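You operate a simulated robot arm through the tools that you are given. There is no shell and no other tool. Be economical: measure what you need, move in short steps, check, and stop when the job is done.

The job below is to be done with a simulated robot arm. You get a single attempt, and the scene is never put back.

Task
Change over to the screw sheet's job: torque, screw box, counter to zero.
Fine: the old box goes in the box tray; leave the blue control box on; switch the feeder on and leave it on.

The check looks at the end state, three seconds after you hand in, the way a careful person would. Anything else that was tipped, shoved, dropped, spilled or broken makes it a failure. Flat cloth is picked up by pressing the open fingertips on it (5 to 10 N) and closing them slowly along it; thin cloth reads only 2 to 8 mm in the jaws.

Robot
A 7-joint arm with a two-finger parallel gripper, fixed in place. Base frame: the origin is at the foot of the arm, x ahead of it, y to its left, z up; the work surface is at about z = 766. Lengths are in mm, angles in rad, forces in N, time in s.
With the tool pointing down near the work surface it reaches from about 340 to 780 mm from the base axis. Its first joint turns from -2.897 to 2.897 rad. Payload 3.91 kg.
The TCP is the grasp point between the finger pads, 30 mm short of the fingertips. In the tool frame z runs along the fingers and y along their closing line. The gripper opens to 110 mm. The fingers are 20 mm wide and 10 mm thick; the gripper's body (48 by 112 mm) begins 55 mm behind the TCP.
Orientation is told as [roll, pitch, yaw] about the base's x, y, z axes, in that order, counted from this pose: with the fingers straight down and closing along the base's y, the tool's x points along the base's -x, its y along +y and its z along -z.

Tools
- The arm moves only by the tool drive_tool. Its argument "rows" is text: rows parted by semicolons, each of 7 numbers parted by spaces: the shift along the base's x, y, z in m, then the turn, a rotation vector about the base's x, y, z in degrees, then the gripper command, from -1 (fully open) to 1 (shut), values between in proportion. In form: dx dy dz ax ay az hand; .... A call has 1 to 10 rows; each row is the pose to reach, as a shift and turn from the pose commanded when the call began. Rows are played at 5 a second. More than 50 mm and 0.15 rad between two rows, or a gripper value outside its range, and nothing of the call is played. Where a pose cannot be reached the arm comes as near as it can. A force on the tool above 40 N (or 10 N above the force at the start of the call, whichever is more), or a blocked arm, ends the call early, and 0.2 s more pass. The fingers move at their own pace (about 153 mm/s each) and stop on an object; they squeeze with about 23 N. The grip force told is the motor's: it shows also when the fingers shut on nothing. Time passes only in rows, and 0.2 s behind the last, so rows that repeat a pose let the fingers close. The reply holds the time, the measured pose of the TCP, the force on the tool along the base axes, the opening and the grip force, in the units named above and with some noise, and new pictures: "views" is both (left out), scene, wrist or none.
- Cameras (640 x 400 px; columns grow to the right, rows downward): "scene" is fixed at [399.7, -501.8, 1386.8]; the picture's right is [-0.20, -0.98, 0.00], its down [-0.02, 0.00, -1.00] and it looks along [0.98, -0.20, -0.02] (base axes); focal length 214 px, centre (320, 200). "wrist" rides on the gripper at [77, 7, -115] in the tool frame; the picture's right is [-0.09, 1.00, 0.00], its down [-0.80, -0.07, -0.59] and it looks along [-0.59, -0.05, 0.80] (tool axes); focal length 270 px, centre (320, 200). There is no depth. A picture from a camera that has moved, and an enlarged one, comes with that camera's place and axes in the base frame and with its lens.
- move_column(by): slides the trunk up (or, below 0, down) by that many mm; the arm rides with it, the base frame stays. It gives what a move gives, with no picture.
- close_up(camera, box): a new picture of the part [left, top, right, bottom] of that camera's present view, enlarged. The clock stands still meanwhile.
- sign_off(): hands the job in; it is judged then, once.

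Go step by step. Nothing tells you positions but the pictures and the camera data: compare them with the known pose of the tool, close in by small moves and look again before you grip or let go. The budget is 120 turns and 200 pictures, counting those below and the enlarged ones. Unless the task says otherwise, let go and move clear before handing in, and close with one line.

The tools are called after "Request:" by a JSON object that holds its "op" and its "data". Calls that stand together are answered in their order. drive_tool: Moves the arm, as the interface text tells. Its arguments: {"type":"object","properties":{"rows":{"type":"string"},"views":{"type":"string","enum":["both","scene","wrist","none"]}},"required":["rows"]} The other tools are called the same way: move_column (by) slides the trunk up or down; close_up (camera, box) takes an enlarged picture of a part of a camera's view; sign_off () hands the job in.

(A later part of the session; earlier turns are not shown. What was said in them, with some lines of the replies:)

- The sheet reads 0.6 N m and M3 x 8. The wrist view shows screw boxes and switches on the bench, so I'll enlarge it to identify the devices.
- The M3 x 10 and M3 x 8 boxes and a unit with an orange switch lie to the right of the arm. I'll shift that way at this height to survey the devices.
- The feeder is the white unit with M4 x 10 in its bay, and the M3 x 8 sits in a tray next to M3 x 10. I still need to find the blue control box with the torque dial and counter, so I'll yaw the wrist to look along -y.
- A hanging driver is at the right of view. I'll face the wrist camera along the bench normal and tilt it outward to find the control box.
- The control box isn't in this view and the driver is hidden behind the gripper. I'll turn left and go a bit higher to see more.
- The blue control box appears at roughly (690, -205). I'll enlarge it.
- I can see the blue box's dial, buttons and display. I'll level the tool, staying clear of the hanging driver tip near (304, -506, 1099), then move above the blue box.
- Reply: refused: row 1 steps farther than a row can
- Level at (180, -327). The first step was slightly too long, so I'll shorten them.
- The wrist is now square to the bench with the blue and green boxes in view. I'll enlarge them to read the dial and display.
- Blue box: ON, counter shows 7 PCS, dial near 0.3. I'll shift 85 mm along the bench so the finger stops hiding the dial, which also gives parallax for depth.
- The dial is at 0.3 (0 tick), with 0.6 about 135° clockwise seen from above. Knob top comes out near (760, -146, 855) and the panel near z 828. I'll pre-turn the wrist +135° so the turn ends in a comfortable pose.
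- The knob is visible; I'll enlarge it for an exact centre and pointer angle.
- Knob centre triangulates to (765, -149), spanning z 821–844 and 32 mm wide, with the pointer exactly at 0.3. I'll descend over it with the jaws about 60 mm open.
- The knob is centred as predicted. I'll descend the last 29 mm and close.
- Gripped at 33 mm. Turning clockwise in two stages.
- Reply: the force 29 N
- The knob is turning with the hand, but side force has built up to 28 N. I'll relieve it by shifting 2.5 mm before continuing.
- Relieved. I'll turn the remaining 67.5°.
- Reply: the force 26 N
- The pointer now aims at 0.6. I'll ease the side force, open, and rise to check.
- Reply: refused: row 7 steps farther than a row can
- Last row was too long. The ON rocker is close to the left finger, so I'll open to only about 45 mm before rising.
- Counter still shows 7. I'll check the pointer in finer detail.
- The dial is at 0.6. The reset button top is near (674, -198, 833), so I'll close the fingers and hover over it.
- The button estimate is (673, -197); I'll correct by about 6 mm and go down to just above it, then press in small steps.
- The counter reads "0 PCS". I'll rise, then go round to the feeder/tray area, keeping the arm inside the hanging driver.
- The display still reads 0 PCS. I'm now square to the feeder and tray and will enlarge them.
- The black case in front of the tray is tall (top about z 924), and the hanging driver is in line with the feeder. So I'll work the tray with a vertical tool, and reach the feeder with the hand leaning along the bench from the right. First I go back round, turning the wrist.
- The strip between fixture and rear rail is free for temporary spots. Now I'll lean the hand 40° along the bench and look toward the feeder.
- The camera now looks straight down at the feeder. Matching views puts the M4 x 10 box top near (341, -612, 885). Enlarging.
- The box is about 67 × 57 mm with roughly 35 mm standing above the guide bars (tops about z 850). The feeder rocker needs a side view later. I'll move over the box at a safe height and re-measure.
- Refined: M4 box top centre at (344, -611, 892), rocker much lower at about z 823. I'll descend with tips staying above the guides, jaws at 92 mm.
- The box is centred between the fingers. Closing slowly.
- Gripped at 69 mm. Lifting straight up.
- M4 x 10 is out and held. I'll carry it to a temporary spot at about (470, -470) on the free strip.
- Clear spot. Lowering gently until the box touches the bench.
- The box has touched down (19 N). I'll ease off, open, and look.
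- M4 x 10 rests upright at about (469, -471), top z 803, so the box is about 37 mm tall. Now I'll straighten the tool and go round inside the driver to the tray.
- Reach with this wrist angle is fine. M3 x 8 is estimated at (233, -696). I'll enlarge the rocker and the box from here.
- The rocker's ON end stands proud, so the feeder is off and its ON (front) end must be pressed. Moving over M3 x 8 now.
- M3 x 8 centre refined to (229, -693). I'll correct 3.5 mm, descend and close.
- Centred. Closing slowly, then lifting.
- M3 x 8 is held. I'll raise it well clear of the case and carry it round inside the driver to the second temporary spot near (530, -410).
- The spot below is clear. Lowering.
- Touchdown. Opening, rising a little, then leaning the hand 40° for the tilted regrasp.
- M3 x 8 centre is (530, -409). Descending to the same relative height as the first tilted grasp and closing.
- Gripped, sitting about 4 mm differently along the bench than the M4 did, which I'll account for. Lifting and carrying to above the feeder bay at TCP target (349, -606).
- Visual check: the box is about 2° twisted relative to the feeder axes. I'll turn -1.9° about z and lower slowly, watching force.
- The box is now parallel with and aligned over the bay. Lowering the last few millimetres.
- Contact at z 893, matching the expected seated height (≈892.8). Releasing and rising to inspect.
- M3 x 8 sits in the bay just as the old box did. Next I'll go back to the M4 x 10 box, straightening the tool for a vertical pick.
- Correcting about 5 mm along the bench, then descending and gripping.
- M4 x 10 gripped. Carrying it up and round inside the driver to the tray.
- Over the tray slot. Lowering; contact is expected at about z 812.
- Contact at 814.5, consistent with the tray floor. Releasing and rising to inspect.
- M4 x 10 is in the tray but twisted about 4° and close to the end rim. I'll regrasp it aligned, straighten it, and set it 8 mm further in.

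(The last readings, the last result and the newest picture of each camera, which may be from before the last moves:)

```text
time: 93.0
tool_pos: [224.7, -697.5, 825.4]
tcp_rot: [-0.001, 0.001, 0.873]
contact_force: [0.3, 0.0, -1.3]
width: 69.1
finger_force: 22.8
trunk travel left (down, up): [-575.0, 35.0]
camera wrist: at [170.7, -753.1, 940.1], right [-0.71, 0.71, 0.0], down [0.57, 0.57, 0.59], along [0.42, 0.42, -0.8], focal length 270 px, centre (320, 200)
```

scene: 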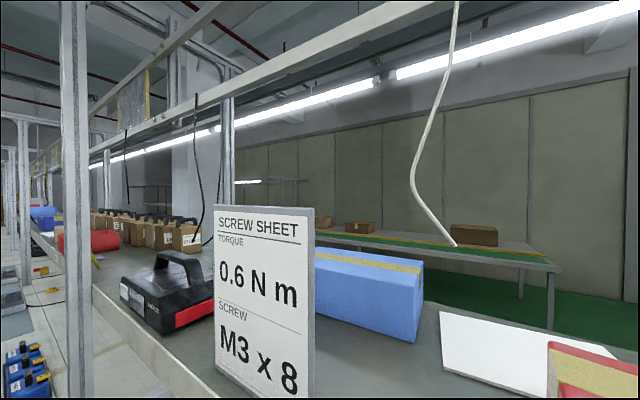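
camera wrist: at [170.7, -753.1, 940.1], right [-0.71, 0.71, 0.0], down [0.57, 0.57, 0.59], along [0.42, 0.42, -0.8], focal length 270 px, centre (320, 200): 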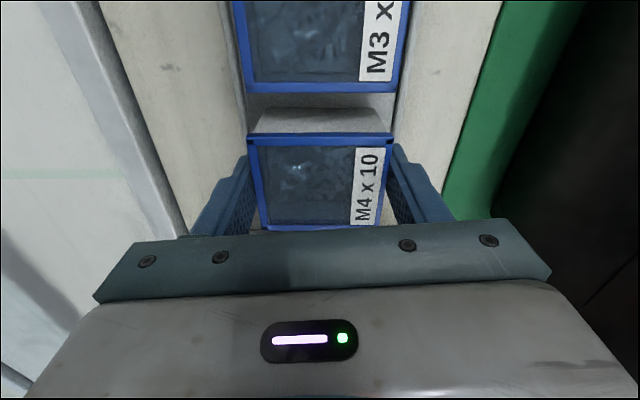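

It's now straight with a clear gap to M3 x 10. Lowering and releasing.

Request:
{"op": "drive_tool", "data": {"rows": "0 0 -0.006 0 0 0 0.1; 0 0 -0.01 0 0 0 0.1; 0 0 -0.012 0 0 0 0.1; 0 0 -0.014 0 0 0 0.1; 0 0 -0.0155 0 0 0 0.1", "views": "none"}}

Request:
{"op": "drive_tool", "data": {"rows": "0 0 0.001 0 0 0 0.1; 0 0 0.001 0 0 0 -0.2; 0 0 0.001 0 0 0 -0.45; 0 0 0.001 0 0 0 -0.67; 0 0 0.03 0 0 0 -0.67; 0 0 0.07 0 0 0 -0.67; 0 0 0.11 0 0 0 -0.67", "views": "wrist"}}

Request:
{"op": "close_up", "data": {"camera": "wrist", "box": [200, 40, 460, 210]}}

```text
time: 94.2
tool_pos: [225.8, -697.6, 812.7]
tcp_rot: [-0.003, 0.004, 0.874]
contact_force: [0.3, -1.2, 12.0]
width: 69.3
finger_force: 22.5
trunk travel left (down, up): [-575.0, 35.0]
```

```text
time: 95.8
tool_pos: [224.4, -696.4, 919.8]
tcp_rot: [0.003, -0.002, 0.872]
contact_force: [0.0, 0.1, 0.5]
width: 91.8
finger_force: 0.1
trunk travel left (down, up): [-575.0, 35.0]
camera wrist: at [170.6, -752.7, 1034.5], right [-0.71, 0.71, 0.0], down [0.57, 0.57, 0.59], along [0.42, 0.42, -0.8], focal length 270 px, centre (320, 200)
```

wrist: 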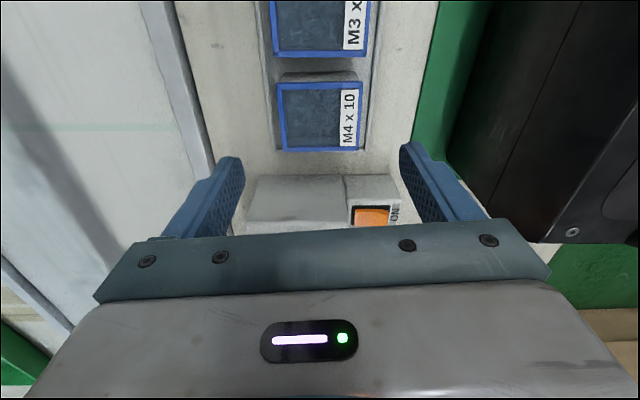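

```text
2.35 times, centred on (330, 125) of wrist
camera zoom: at [170.6, -752.7, 1034.5], right [-0.71, 0.71, 0.0], down [0.57, 0.57, 0.59], along [0.42, 0.42, -0.8], focal length 636 px, centre (296, 376)
```

zoom: 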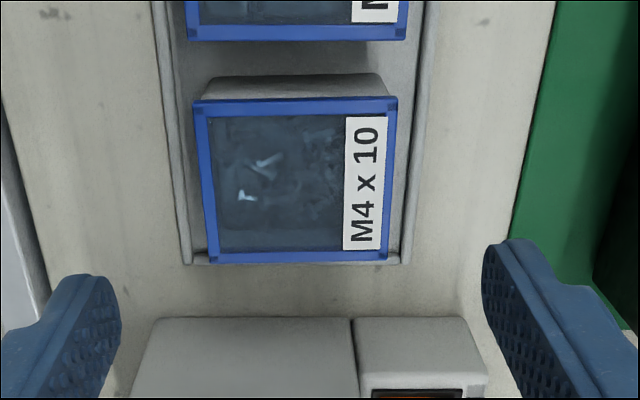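

The old box now sits squarely in the tray. Last: the feeder rocker. I'll close the fingers and approach its ON end with a slight lean away from the driver.

Request:
{"op": "drive_tool", "data": {"rows": "0 0 0.04 0 0 0 0; 0.005 0.03 0.045 3.5 -3.5 0 0.8; 0.012 0.065 0.04 7 -7 0 1; 0.02 0.095 0.02 9.9 -9.9 0 1; 0.025 0.115 -0.005 9.9 -9.9 0 1; 0.025 0.115 -0.01 9.9 -9.9 0 1", "views": "wrist"}}

Request:
{"op": "close_up", "data": {"camera": "wrist", "box": [240, 80, 400, 200]}}

```text
time: 97.2
tool_pos: [251.2, -582.6, 909.7]
tcp_rot: [-0.021, -0.241, 0.876]
contact_force: [0.2, -0.7, -1.2]
width: 0.1
finger_force: 23.2
trunk travel left (down, up): [-575.0, 35.0]
camera wrist: at [179.0, -655.7, 1002.8], right [-0.71, 0.71, 0.0], down [0.45, 0.45, 0.77], along [0.55, 0.55, -0.64], focal length 270 px, centre (320, 200)
```

wrist: 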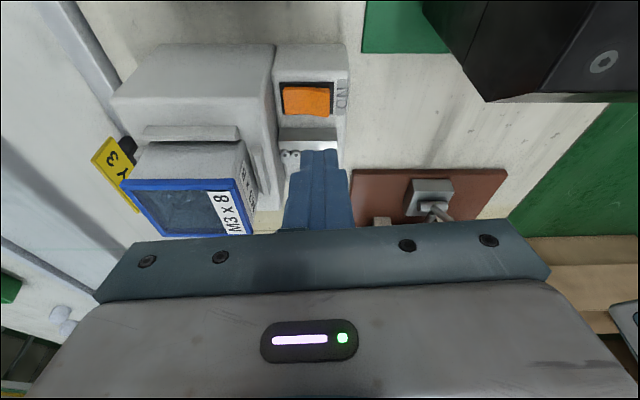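

```text
3.33 times, centred on (320, 140) of wrist
camera zoom: at [179.0, -655.7, 1002.8], right [-0.71, 0.71, 0.0], down [0.45, 0.45, 0.77], along [0.55, 0.55, -0.64], focal length 901 px, centre (320, 400)
```

zoom: 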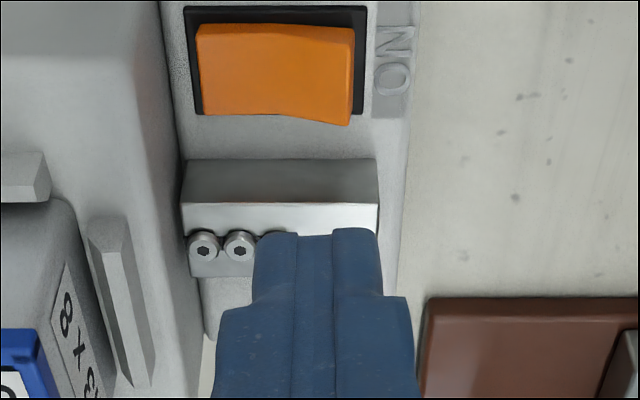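

The fingertip lines up with the rocker within a few millimetres. Shifting slightly and descending to just above it.

Request:
{"op": "drive_tool", "data": {"rows": "-0.0006 -0.0034 -0.015 0 0 0 1; -0.0006 -0.0034 -0.03 0 0 0 1; -0.0006 -0.0034 -0.038 0 0 0 1; -0.0006 -0.0034 -0.038 0 0 0 1", "views": "wrist"}}

Request:
{"op": "close_up", "data": {"camera": "wrist", "box": [240, 80, 400, 200]}}

```text
time: 98.2
tool_pos: [249.8, -586.2, 871.7]
tcp_rot: [-0.021, -0.245, 0.876]
contact_force: [-0.1, 1.2, -0.2]
width: 0.0
finger_force: 23.4
trunk travel left (down, up): [-575.0, 35.0]
camera wrist: at [177.4, -659.2, 964.8], right [-0.71, 0.71, 0.0], down [0.45, 0.45, 0.77], along [0.55, 0.55, -0.64], focal length 270 px, centre (320, 200)
```

wrist: 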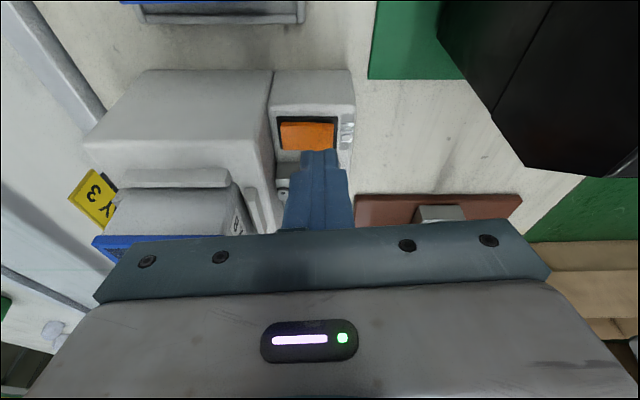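

```text
3.33 times, centred on (320, 140) of wrist
camera zoom: at [177.4, -659.2, 964.8], right [-0.71, 0.71, 0.0], down [0.45, 0.45, 0.77], along [0.55, 0.55, -0.64], focal length 901 px, centre (320, 400)
```

zoom: 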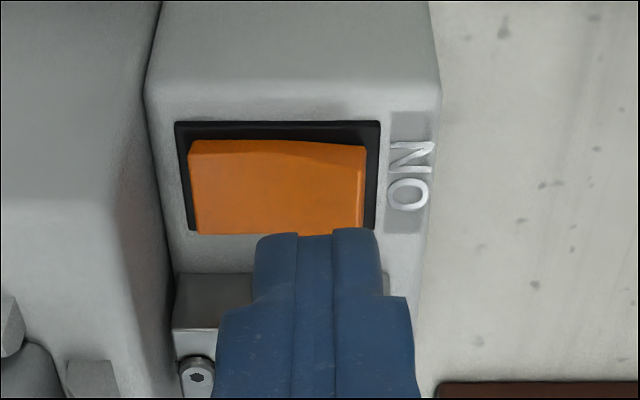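

The tip needs to move about 7 mm back along the bench to sit centred over the rocker's ON half. Then press down in small steps.

Request:
{"op": "drive_tool", "data": {"rows": "-0.0048 -0.0048 0 0 0 0 1; -0.0048 -0.0048 -0.006 0 0 0 1; -0.0048 -0.0048 -0.009 0 0 0 1; -0.0048 -0.0048 -0.012 0 0 0 1; -0.0048 -0.0048 -0.014 0 0 0 1", "views": "wrist"}}

Request:
{"op": "close_up", "data": {"camera": "wrist", "box": [240, 80, 400, 200]}}

```text
time: 99.4
tool_pos: [243.4, -591.4, 857.0]
tcp_rot: [-0.02, -0.242, 0.878]
contact_force: [-0.4, 0.5, -0.4]
width: 0.2
finger_force: 23.1
trunk travel left (down, up): [-575.0, 35.0]
camera wrist: at [171.4, -663.8, 950.9], right [-0.71, 0.71, 0.0], down [0.45, 0.45, 0.77], along [0.54, 0.55, -0.64], focal length 270 px, centre (320, 200)
```

wrist: 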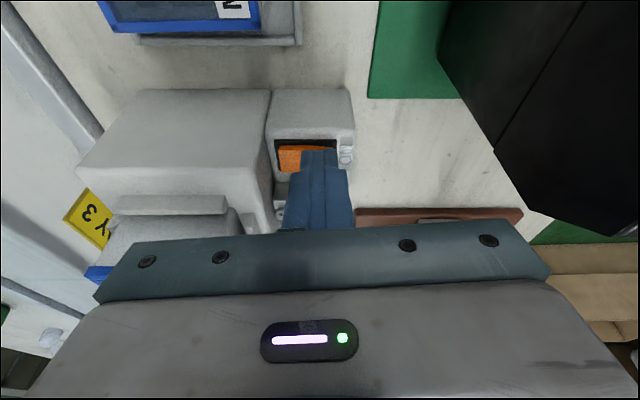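

```text
3.33 times, centred on (320, 140) of wrist
camera zoom: at [171.4, -663.8, 950.9], right [-0.71, 0.71, 0.0], down [0.45, 0.45, 0.77], along [0.54, 0.55, -0.64], focal length 901 px, centre (320, 400)
```

zoom: 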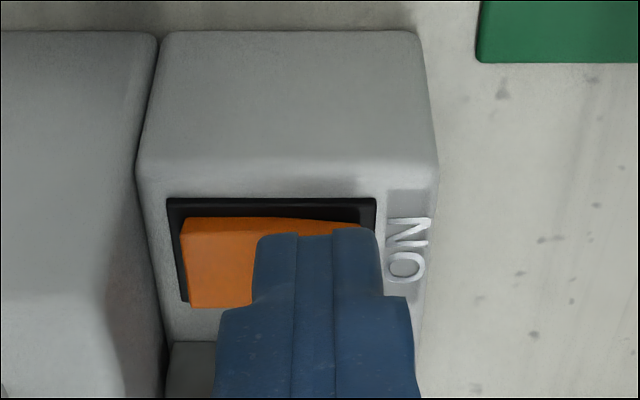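

Positioned well, no contact yet. Continuing down in small steps.

Request:
{"op": "drive_tool", "data": {"rows": "0 0 -0.002 0 0 0 1; 0 0 -0.004 0 0 0 1; 0 0 -0.006 0 0 0 1; 0 0 -0.008 0 0 0 1", "views": "wrist"}}

Request:
{"op": "close_up", "data": {"camera": "wrist", "box": [240, 80, 400, 200]}}

```text
time: 100.4
tool_pos: [244.7, -590.0, 850.8]
tcp_rot: [-0.021, -0.242, 0.875]
contact_force: [-1.2, 2.0, 4.2]
width: 0.0
finger_force: 23.0
trunk travel left (down, up): [-575.0, 35.0]
camera wrist: at [172.0, -663.4, 943.9], right [-0.71, 0.71, 0.0], down [0.45, 0.45, 0.77], along [0.55, 0.54, -0.64], focal length 270 px, centre (320, 200)
```

wrist: 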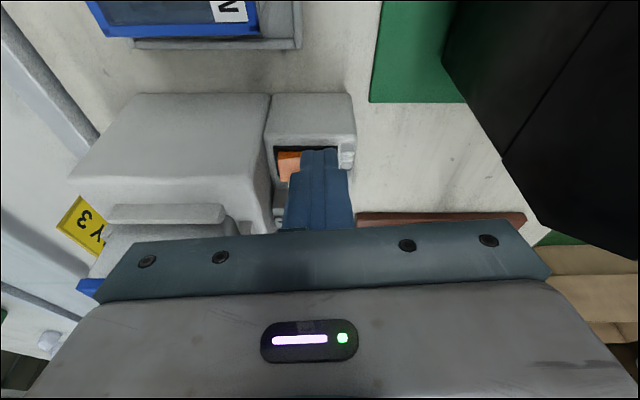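

```text
3.33 times, centred on (320, 140) of wrist
camera zoom: at [172.0, -663.4, 943.9], right [-0.71, 0.71, 0.0], down [0.45, 0.45, 0.77], along [0.55, 0.54, -0.64], focal length 901 px, centre (320, 400)
```

zoom: 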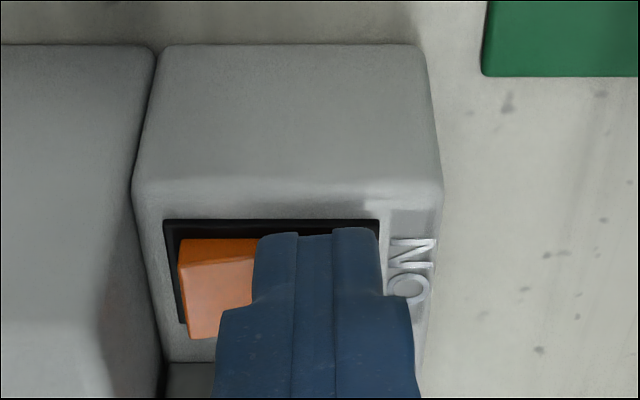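

The rocker has tipped: its OFF end is now raised. I'll press a touch more, then lift off to check it holds.

Request:
{"op": "drive_tool", "data": {"rows": "0 0 -0.0015 0 0 0 1; 0 0 -0.0025 0 0 0 1; 0 0 0.01 0 0 0 1; 0 0 0.04 0 0 0 1; -0.01 -0.01 0.08 0 0 0 1; -0.025 -0.025 0.12 0 0 0 1", "views": "wrist"}}

Request:
{"op": "close_up", "data": {"camera": "wrist", "box": [240, 60, 400, 200]}}

```text
time: 101.8
tool_pos: [219.8, -616.8, 968.2]
tcp_rot: [-0.021, -0.242, 0.876]
contact_force: [0.5, -0.4, 0.0]
width: 0.1
finger_force: 22.7
trunk travel left (down, up): [-575.0, 35.0]
camera wrist: at [147.6, -688.9, 1061.4], right [-0.71, 0.71, 0.0], down [0.45, 0.45, 0.77], along [0.55, 0.55, -0.64], focal length 270 px, centre (320, 200)
```

wrist: 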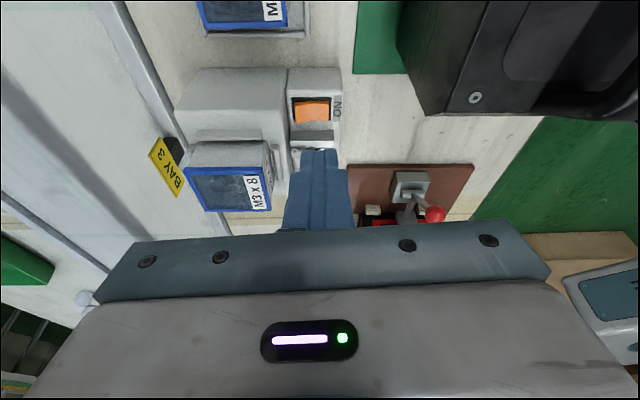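

```text
2.86 times, centred on (320, 130) of wrist
camera zoom: at [147.6, -688.9, 1061.4], right [-0.71, 0.71, 0.0], down [0.45, 0.45, 0.77], along [0.55, 0.55, -0.64], focal length 772 px, centre (320, 400)
```

zoom: 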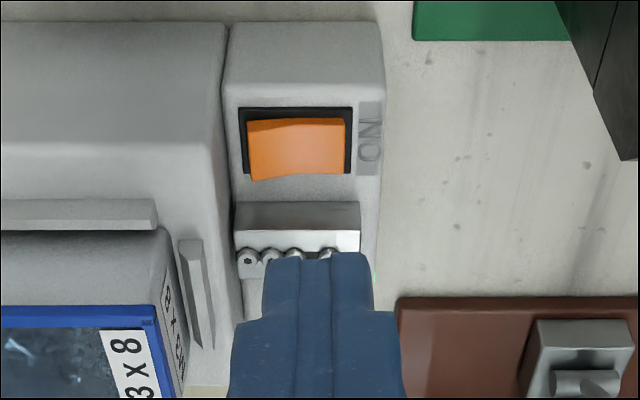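

The feeder is on and screws are queuing in its rail. I'll retreat level, clear of everything, and take a final look at the control box.

Request:
{"op": "drive_tool", "data": {"rows": "-0.02 0.03 0.04 -3.5 3.5 0 1; -0.04 0.07 0.06 -7 7 0 1; -0.055 0.115 0.07 -9.9 9.9 0 1; -0.06 0.16 0.07 -9.9 9.9 0 1; -0.06 0.205 0.07 -9.9 9.9 0 1; -0.03 0.24 0.07 -9.9 9.9 0 1; 0.01 0.265 0.07 -9.9 9.9 0 1; 0.05 0.29 0.07 -9.9 9.9 0 1; 0.09 0.315 0.07 -9.9 9.9 0 1", "views": "none"}}

Request:
{"op": "drive_tool", "data": {"rows": "0.045 0.01 0 0 0 -8 1; 0.09 0.02 0 0 0 -16 1; 0.135 0.03 0 0 0 -24 1; 0.18 0.04 0 0 0 -32 1; 0.225 0.05 0 0 0 -40 1; 0.27 0.06 0 0 0 -48 1; 0.29 0.07 0 0 0 -56 1; 0.31 0.08 0 0 0 -64 1; 0.33 0.09 0 0 0 -72 1; 0.35 0.1 0 0 0 -80 1", "views": "both"}}

```text
refused: row 1 steps farther than a row can; nothing moved
```

```text
time: 104.0
tool_pos: [571.5, -512.9, 969.5]
tcp_rot: [-0.019, -0.243, -0.522]
contact_force: [0.3, 0.1, 0.5]
width: 0.1
finger_force: 22.5
trunk travel left (down, up): [-575.0, 35.0]
camera wrist: at [488.3, -454.5, 1063.0], right [0.58, 0.82, 0.0], down [0.52, -0.37, 0.77], along [0.63, -0.44, -0.64], focal length 270 px, centre (320, 200)
```

scene: 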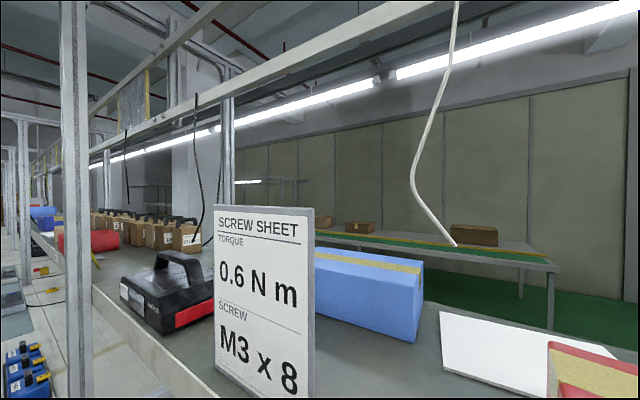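
wrist: 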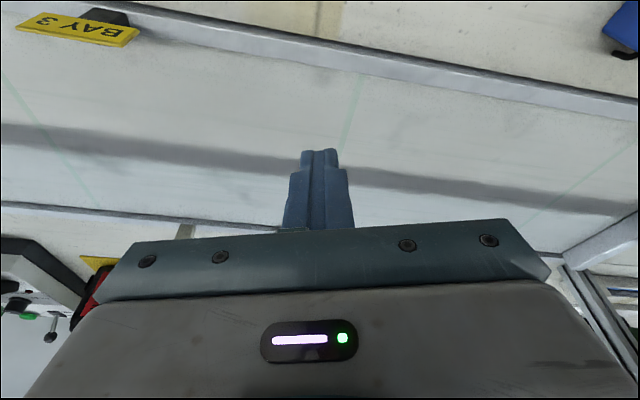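

That was my slip: the first call was refused, and the second ran from the feeder side, sweeping the arm past the driver. The tool cleared the boxes in height, but I need to check the driver and feeder. First I'll retreat inward.

Request:
{"op": "drive_tool", "data": {"rows": "-0.028 0.033 0 0 0 0 1; -0.056 0.066 0.01 4 5.7 0 1; -0.085 0.1 0.02 8 11.5 0 1; -0.115 0.135 0.03 8 11.5 0 1; -0.145 0.17 0.05 8 11.5 0 1; -0.185 0.19 0.07 8 11.5 0 1; -0.225 0.205 0.09 8 11.5 0 1; -0.265 0.215 0.11 8 11.5 0 1", "views": "wrist"}}

```text
refused: row 5 steps farther than a row can; nothing moved
```

Request:
{"op": "drive_tool", "data": {"rows": "-0.028 0.033 0 0 0 0 1; -0.056 0.066 0.01 4 5.7 0 1; -0.083 0.098 0.02 8 11.5 0 1; -0.11 0.13 0.03 8 11.5 0 1; -0.137 0.162 0.045 8 11.5 0 1; -0.175 0.185 0.06 8 11.5 0 1; -0.215 0.2 0.075 8 11.5 0 1; -0.255 0.21 0.09 8 11.5 0 1", "views": "wrist"}}

```text
time: 105.8
tool_pos: [313.6, -304.9, 1059.7]
tcp_rot: [0.001, 0.001, -0.523]
contact_force: [-0.8, 0.0, 0.7]
width: 0.0
finger_force: 23.1
trunk travel left (down, up): [-575.0, 35.0]
camera wrist: at [251.0, -261.1, 1175.2], right [0.57, 0.82, 0.0], down [0.66, -0.46, 0.59], along [0.49, -0.34, -0.8], focal length 270 px, centre (320, 200)
```

wrist: 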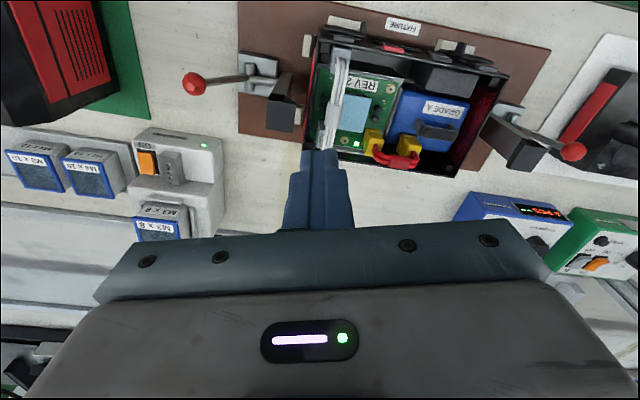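

The feeder's lamp is green, the boxes stand in place and the counter shows 0. I'll tilt the wrist to check the hanging driver and zoom on the devices.

Request:
{"op": "close_up", "data": {"camera": "wrist", "box": [0, 120, 240, 250]}}

Request:
{"op": "close_up", "data": {"camera": "wrist", "box": [440, 170, 640, 290]}}

Request:
{"op": "drive_tool", "data": {"rows": "0 0 0 -4.2 -6.1 0 1; 0 0 0 -8.5 -12.3 0 1; 0 0 0 -12.7 -18.5 0 1; 0 0 0 -17 -24.6 0 1", "views": "wrist"}}

```text
2.67 times, centred on (120, 185) of wrist
camera zoom: at [251.0, -261.1, 1175.2], right [0.57, 0.82, 0.0], down [0.66, -0.46, 0.59], along [0.49, -0.34, -0.8], focal length 721 px, centre (853, 240)
```

zoom: 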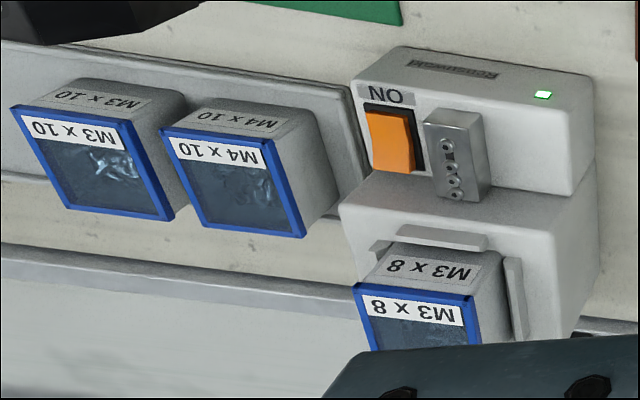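

```text
3.20 times, centred on (540, 230) of wrist
camera zoom: at [251.0, -261.1, 1175.2], right [0.57, 0.82, 0.0], down [0.66, -0.46, 0.59], along [0.49, -0.34, -0.8], focal length 865 px, centre (-384, 104)
```

zoom: 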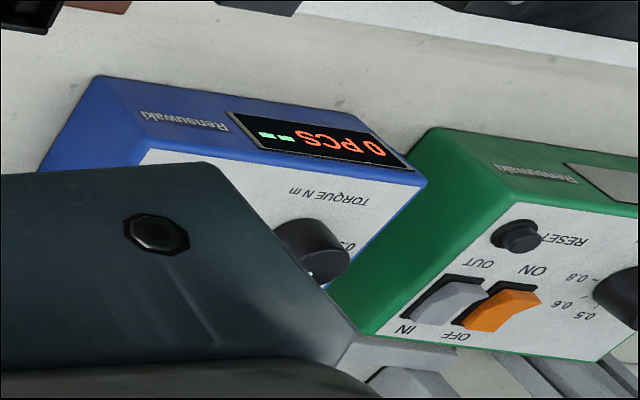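

```text
time: 106.8
tool_pos: [312.6, -305.9, 1060.3]
tcp_rot: [-0.047, -0.52, -0.51]
contact_force: [-0.1, 0.9, -0.5]
width: 0.0
finger_force: 23.7
trunk travel left (down, up): [-575.0, 35.0]
camera wrist: at [212.4, -235.0, 1121.6], right [0.57, 0.82, 0.0], down [0.33, -0.23, 0.92], along [0.75, -0.53, -0.4], focal length 270 px, centre (320, 200)
```

wrist: 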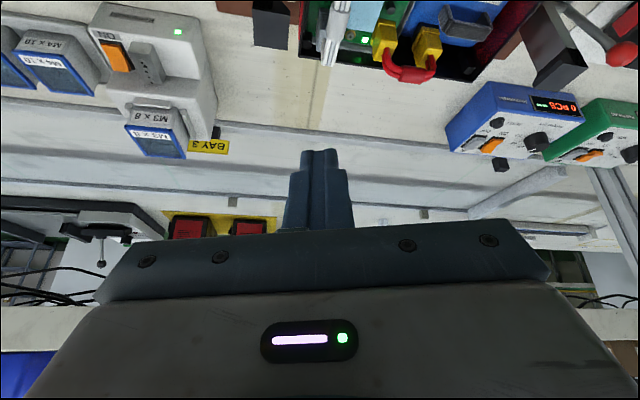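

Boxes, feeder lamp and counter all look right. The driver should be just behind the gripper's left edge; I'll turn a little to see it.

Request:
{"op": "drive_tool", "data": {"rows": "0 0 0 0 0 8 1; 0 0 0.02 0 0 14 1", "views": "wrist"}}

```text
time: 107.4
tool_pos: [314.1, -304.8, 1081.1]
tcp_rot: [-0.047, -0.518, -0.265]
contact_force: [0.0, 0.0, -0.4]
width: 0.2
finger_force: 23.1
trunk travel left (down, up): [-575.0, 35.0]
camera wrist: at [199.5, -260.7, 1141.6], right [0.36, 0.93, 0.0], down [0.37, -0.15, 0.92], along [0.86, -0.33, -0.4], focal length 270 px, centre (320, 200)
```

wrist: 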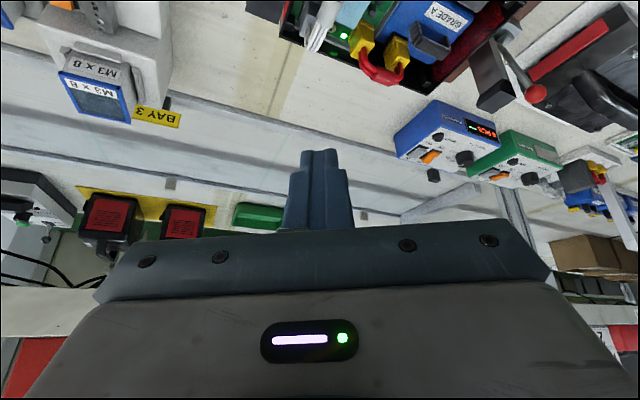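

I don't see the driver where I expected it, so I'll back off to view that region from farther away.

Request:
{"op": "drive_tool", "data": {"rows": "-0.04 0 0.025 0 0 0 1; -0.08 0 0.05 0 0 0 1; -0.12 0 0.08 0 0 0 1; -0.16 0 0.11 0 0 0 1; -0.16 -0.02 0.14 0 0 0 1", "views": "wrist"}}

```text
time: 108.6
tool_pos: [153.3, -326.6, 1219.8]
tcp_rot: [-0.045, -0.518, -0.267]
contact_force: [1.0, 0.3, 0.8]
width: 0.1
finger_force: 22.4
trunk travel left (down, up): [-575.0, 35.0]
camera wrist: at [38.6, -282.8, 1281.7], right [0.36, 0.93, 0.0], down [0.37, -0.15, 0.92], along [0.86, -0.33, -0.4], focal length 270 px, centre (320, 200)
```

wrist: 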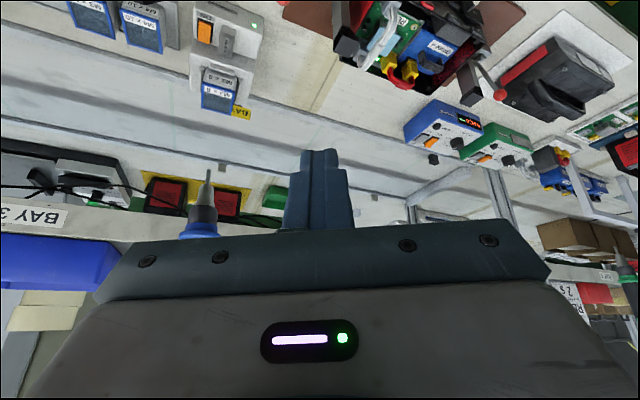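

The driver is there, hanging with its tip roughly 35 mm from my earlier estimate. I'll wait a moment and look again to see whether it is swinging.

Request:
{"op": "drive_tool", "data": {"rows": "0 0 0 0 0 0 1; 0 0 0 0 0 0 1; 0 0 0 0 0 0 1; 0 0 0 0 0 0 1", "views": "wrist"}}

Request:
{"op": "close_up", "data": {"camera": "wrist", "box": [130, 140, 290, 240]}}

```text
time: 109.6
tool_pos: [154.3, -325.6, 1220.1]
tcp_rot: [-0.047, -0.518, -0.267]
contact_force: [-0.5, -0.9, -0.1]
width: 0.0
finger_force: 23.0
trunk travel left (down, up): [-575.0, 35.0]
camera wrist: at [38.8, -282.2, 1281.7], right [0.36, 0.93, 0.0], down [0.37, -0.15, 0.92], along [0.86, -0.33, -0.4], focal length 270 px, centre (320, 200)
```

wrist: 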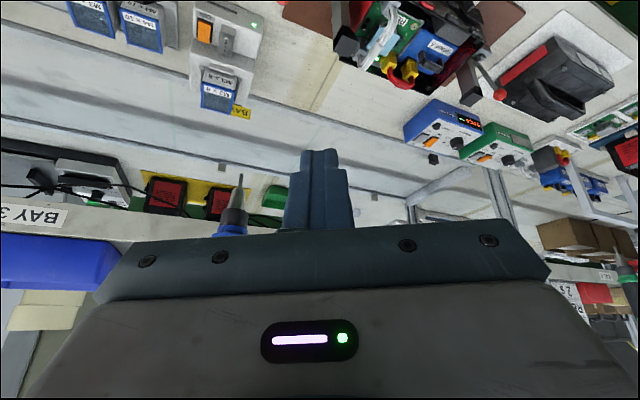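

```text
4.00 times, centred on (210, 190) of wrist
camera zoom: at [38.8, -282.2, 1281.7], right [0.36, 0.93, 0.0], down [0.37, -0.15, 0.92], along [0.86, -0.33, -0.4], focal length 1081 px, centre (760, 240)
```

zoom: 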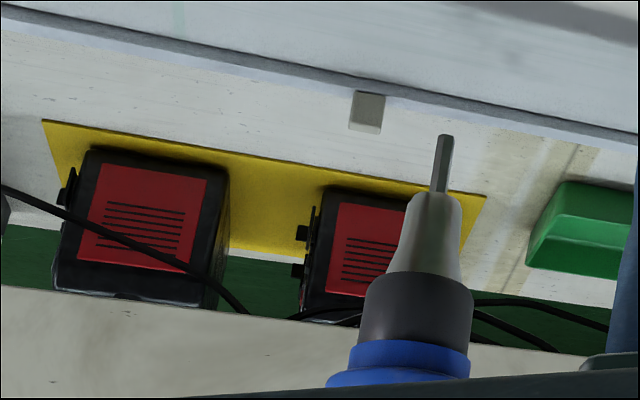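

The driver is swinging gently about its original spot after my sweep brushed it. I'll stay clear and let it settle.

Request:
{"op": "drive_tool", "data": {"rows": "0 0 0 0 0 0 1; 0 0 0 0 0 0 1; 0 0 0 0 0 0 1; 0 0 0 0 0 0 1; 0 0 0 0 0 0 1; 0 0 0 0 0 0 1; 0 0 0 0 0 0 1; 0 0 0 0 0 0 1; 0 0 0 0 0 0 1; 0 0 0 0 0 0 1", "views": "none"}}

Request:
{"op": "drive_tool", "data": {"rows": "0 0 0 0 0 0 1; 0 0 0 0 0 0 1; 0 0 0 0 0 0 1; 0 0 0 0 0 0 1; 0 0 0 0 0 0 1; 0 0 0 0 0 0 1; 0 0 0 0 0 0 1; 0 0 0 0 0 0 1; 0 0 0 0 0 0 1; 0 0 0 0 0 0 1", "views": "wrist"}}

Request:
{"op": "drive_tool", "data": {"rows": "0 0 0 0 0 0 1; 0 0 0 0 0 0 1; 0 0 0 0 0 0 1", "views": "wrist"}}

```text
time: 111.8
tool_pos: [154.0, -326.0, 1219.6]
tcp_rot: [-0.048, -0.517, -0.267]
contact_force: [0.6, -0.3, -0.5]
width: 0.0
finger_force: 23.0
trunk travel left (down, up): [-575.0, 35.0]
```

```text
time: 114.0
tool_pos: [155.0, -326.5, 1218.4]
tcp_rot: [-0.047, -0.521, -0.266]
contact_force: [-0.7, 0.2, 0.2]
width: 0.0
finger_force: 23.0
trunk travel left (down, up): [-575.0, 35.0]
camera wrist: at [38.8, -282.2, 1281.7], right [0.36, 0.93, 0.0], down [0.37, -0.15, 0.92], along [0.86, -0.33, -0.4], focal length 270 px, centre (320, 200)
```

wrist: 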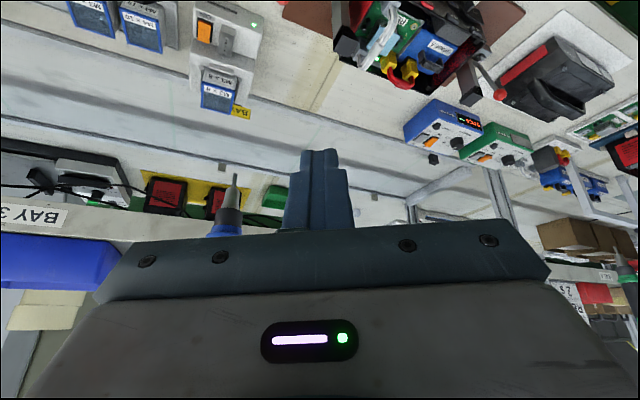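

```text
time: 114.8
tool_pos: [153.9, -326.4, 1220.7]
tcp_rot: [-0.047, -0.517, -0.268]
contact_force: [-0.5, -0.5, -0.4]
width: 0.1
finger_force: 22.8
trunk travel left (down, up): [-575.0, 35.0]
camera wrist: at [38.8, -282.2, 1281.7], right [0.36, 0.93, 0.0], down [0.37, -0.15, 0.92], along [0.86, -0.33, -0.4], focal length 270 px, centre (320, 200)
```

wrist: 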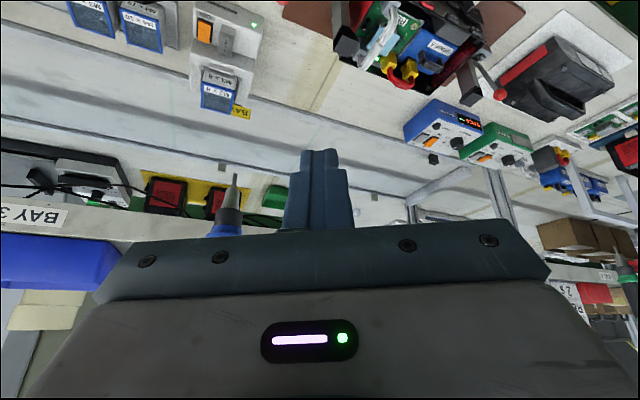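

The driver is hanging still at its original place. Feeder on with M3 x 8, old M4 x 10 in the tray, torque at 0.6, counter at 0 and the blue box on, so I'm handing in.

Request:
{"op": "sign_off", "data": {}}

```text
The job is handed in.
```

The changeover is done and handed in: torque at 0.6 N m, M3 x 8 in the feeder, M4 x 10 in the box tray, counter at 0, blue control box left on and feeder switched on. One slip: after a refused move my arm brushed the hanging driver, but it settled back at its original spot and I saw no damage.
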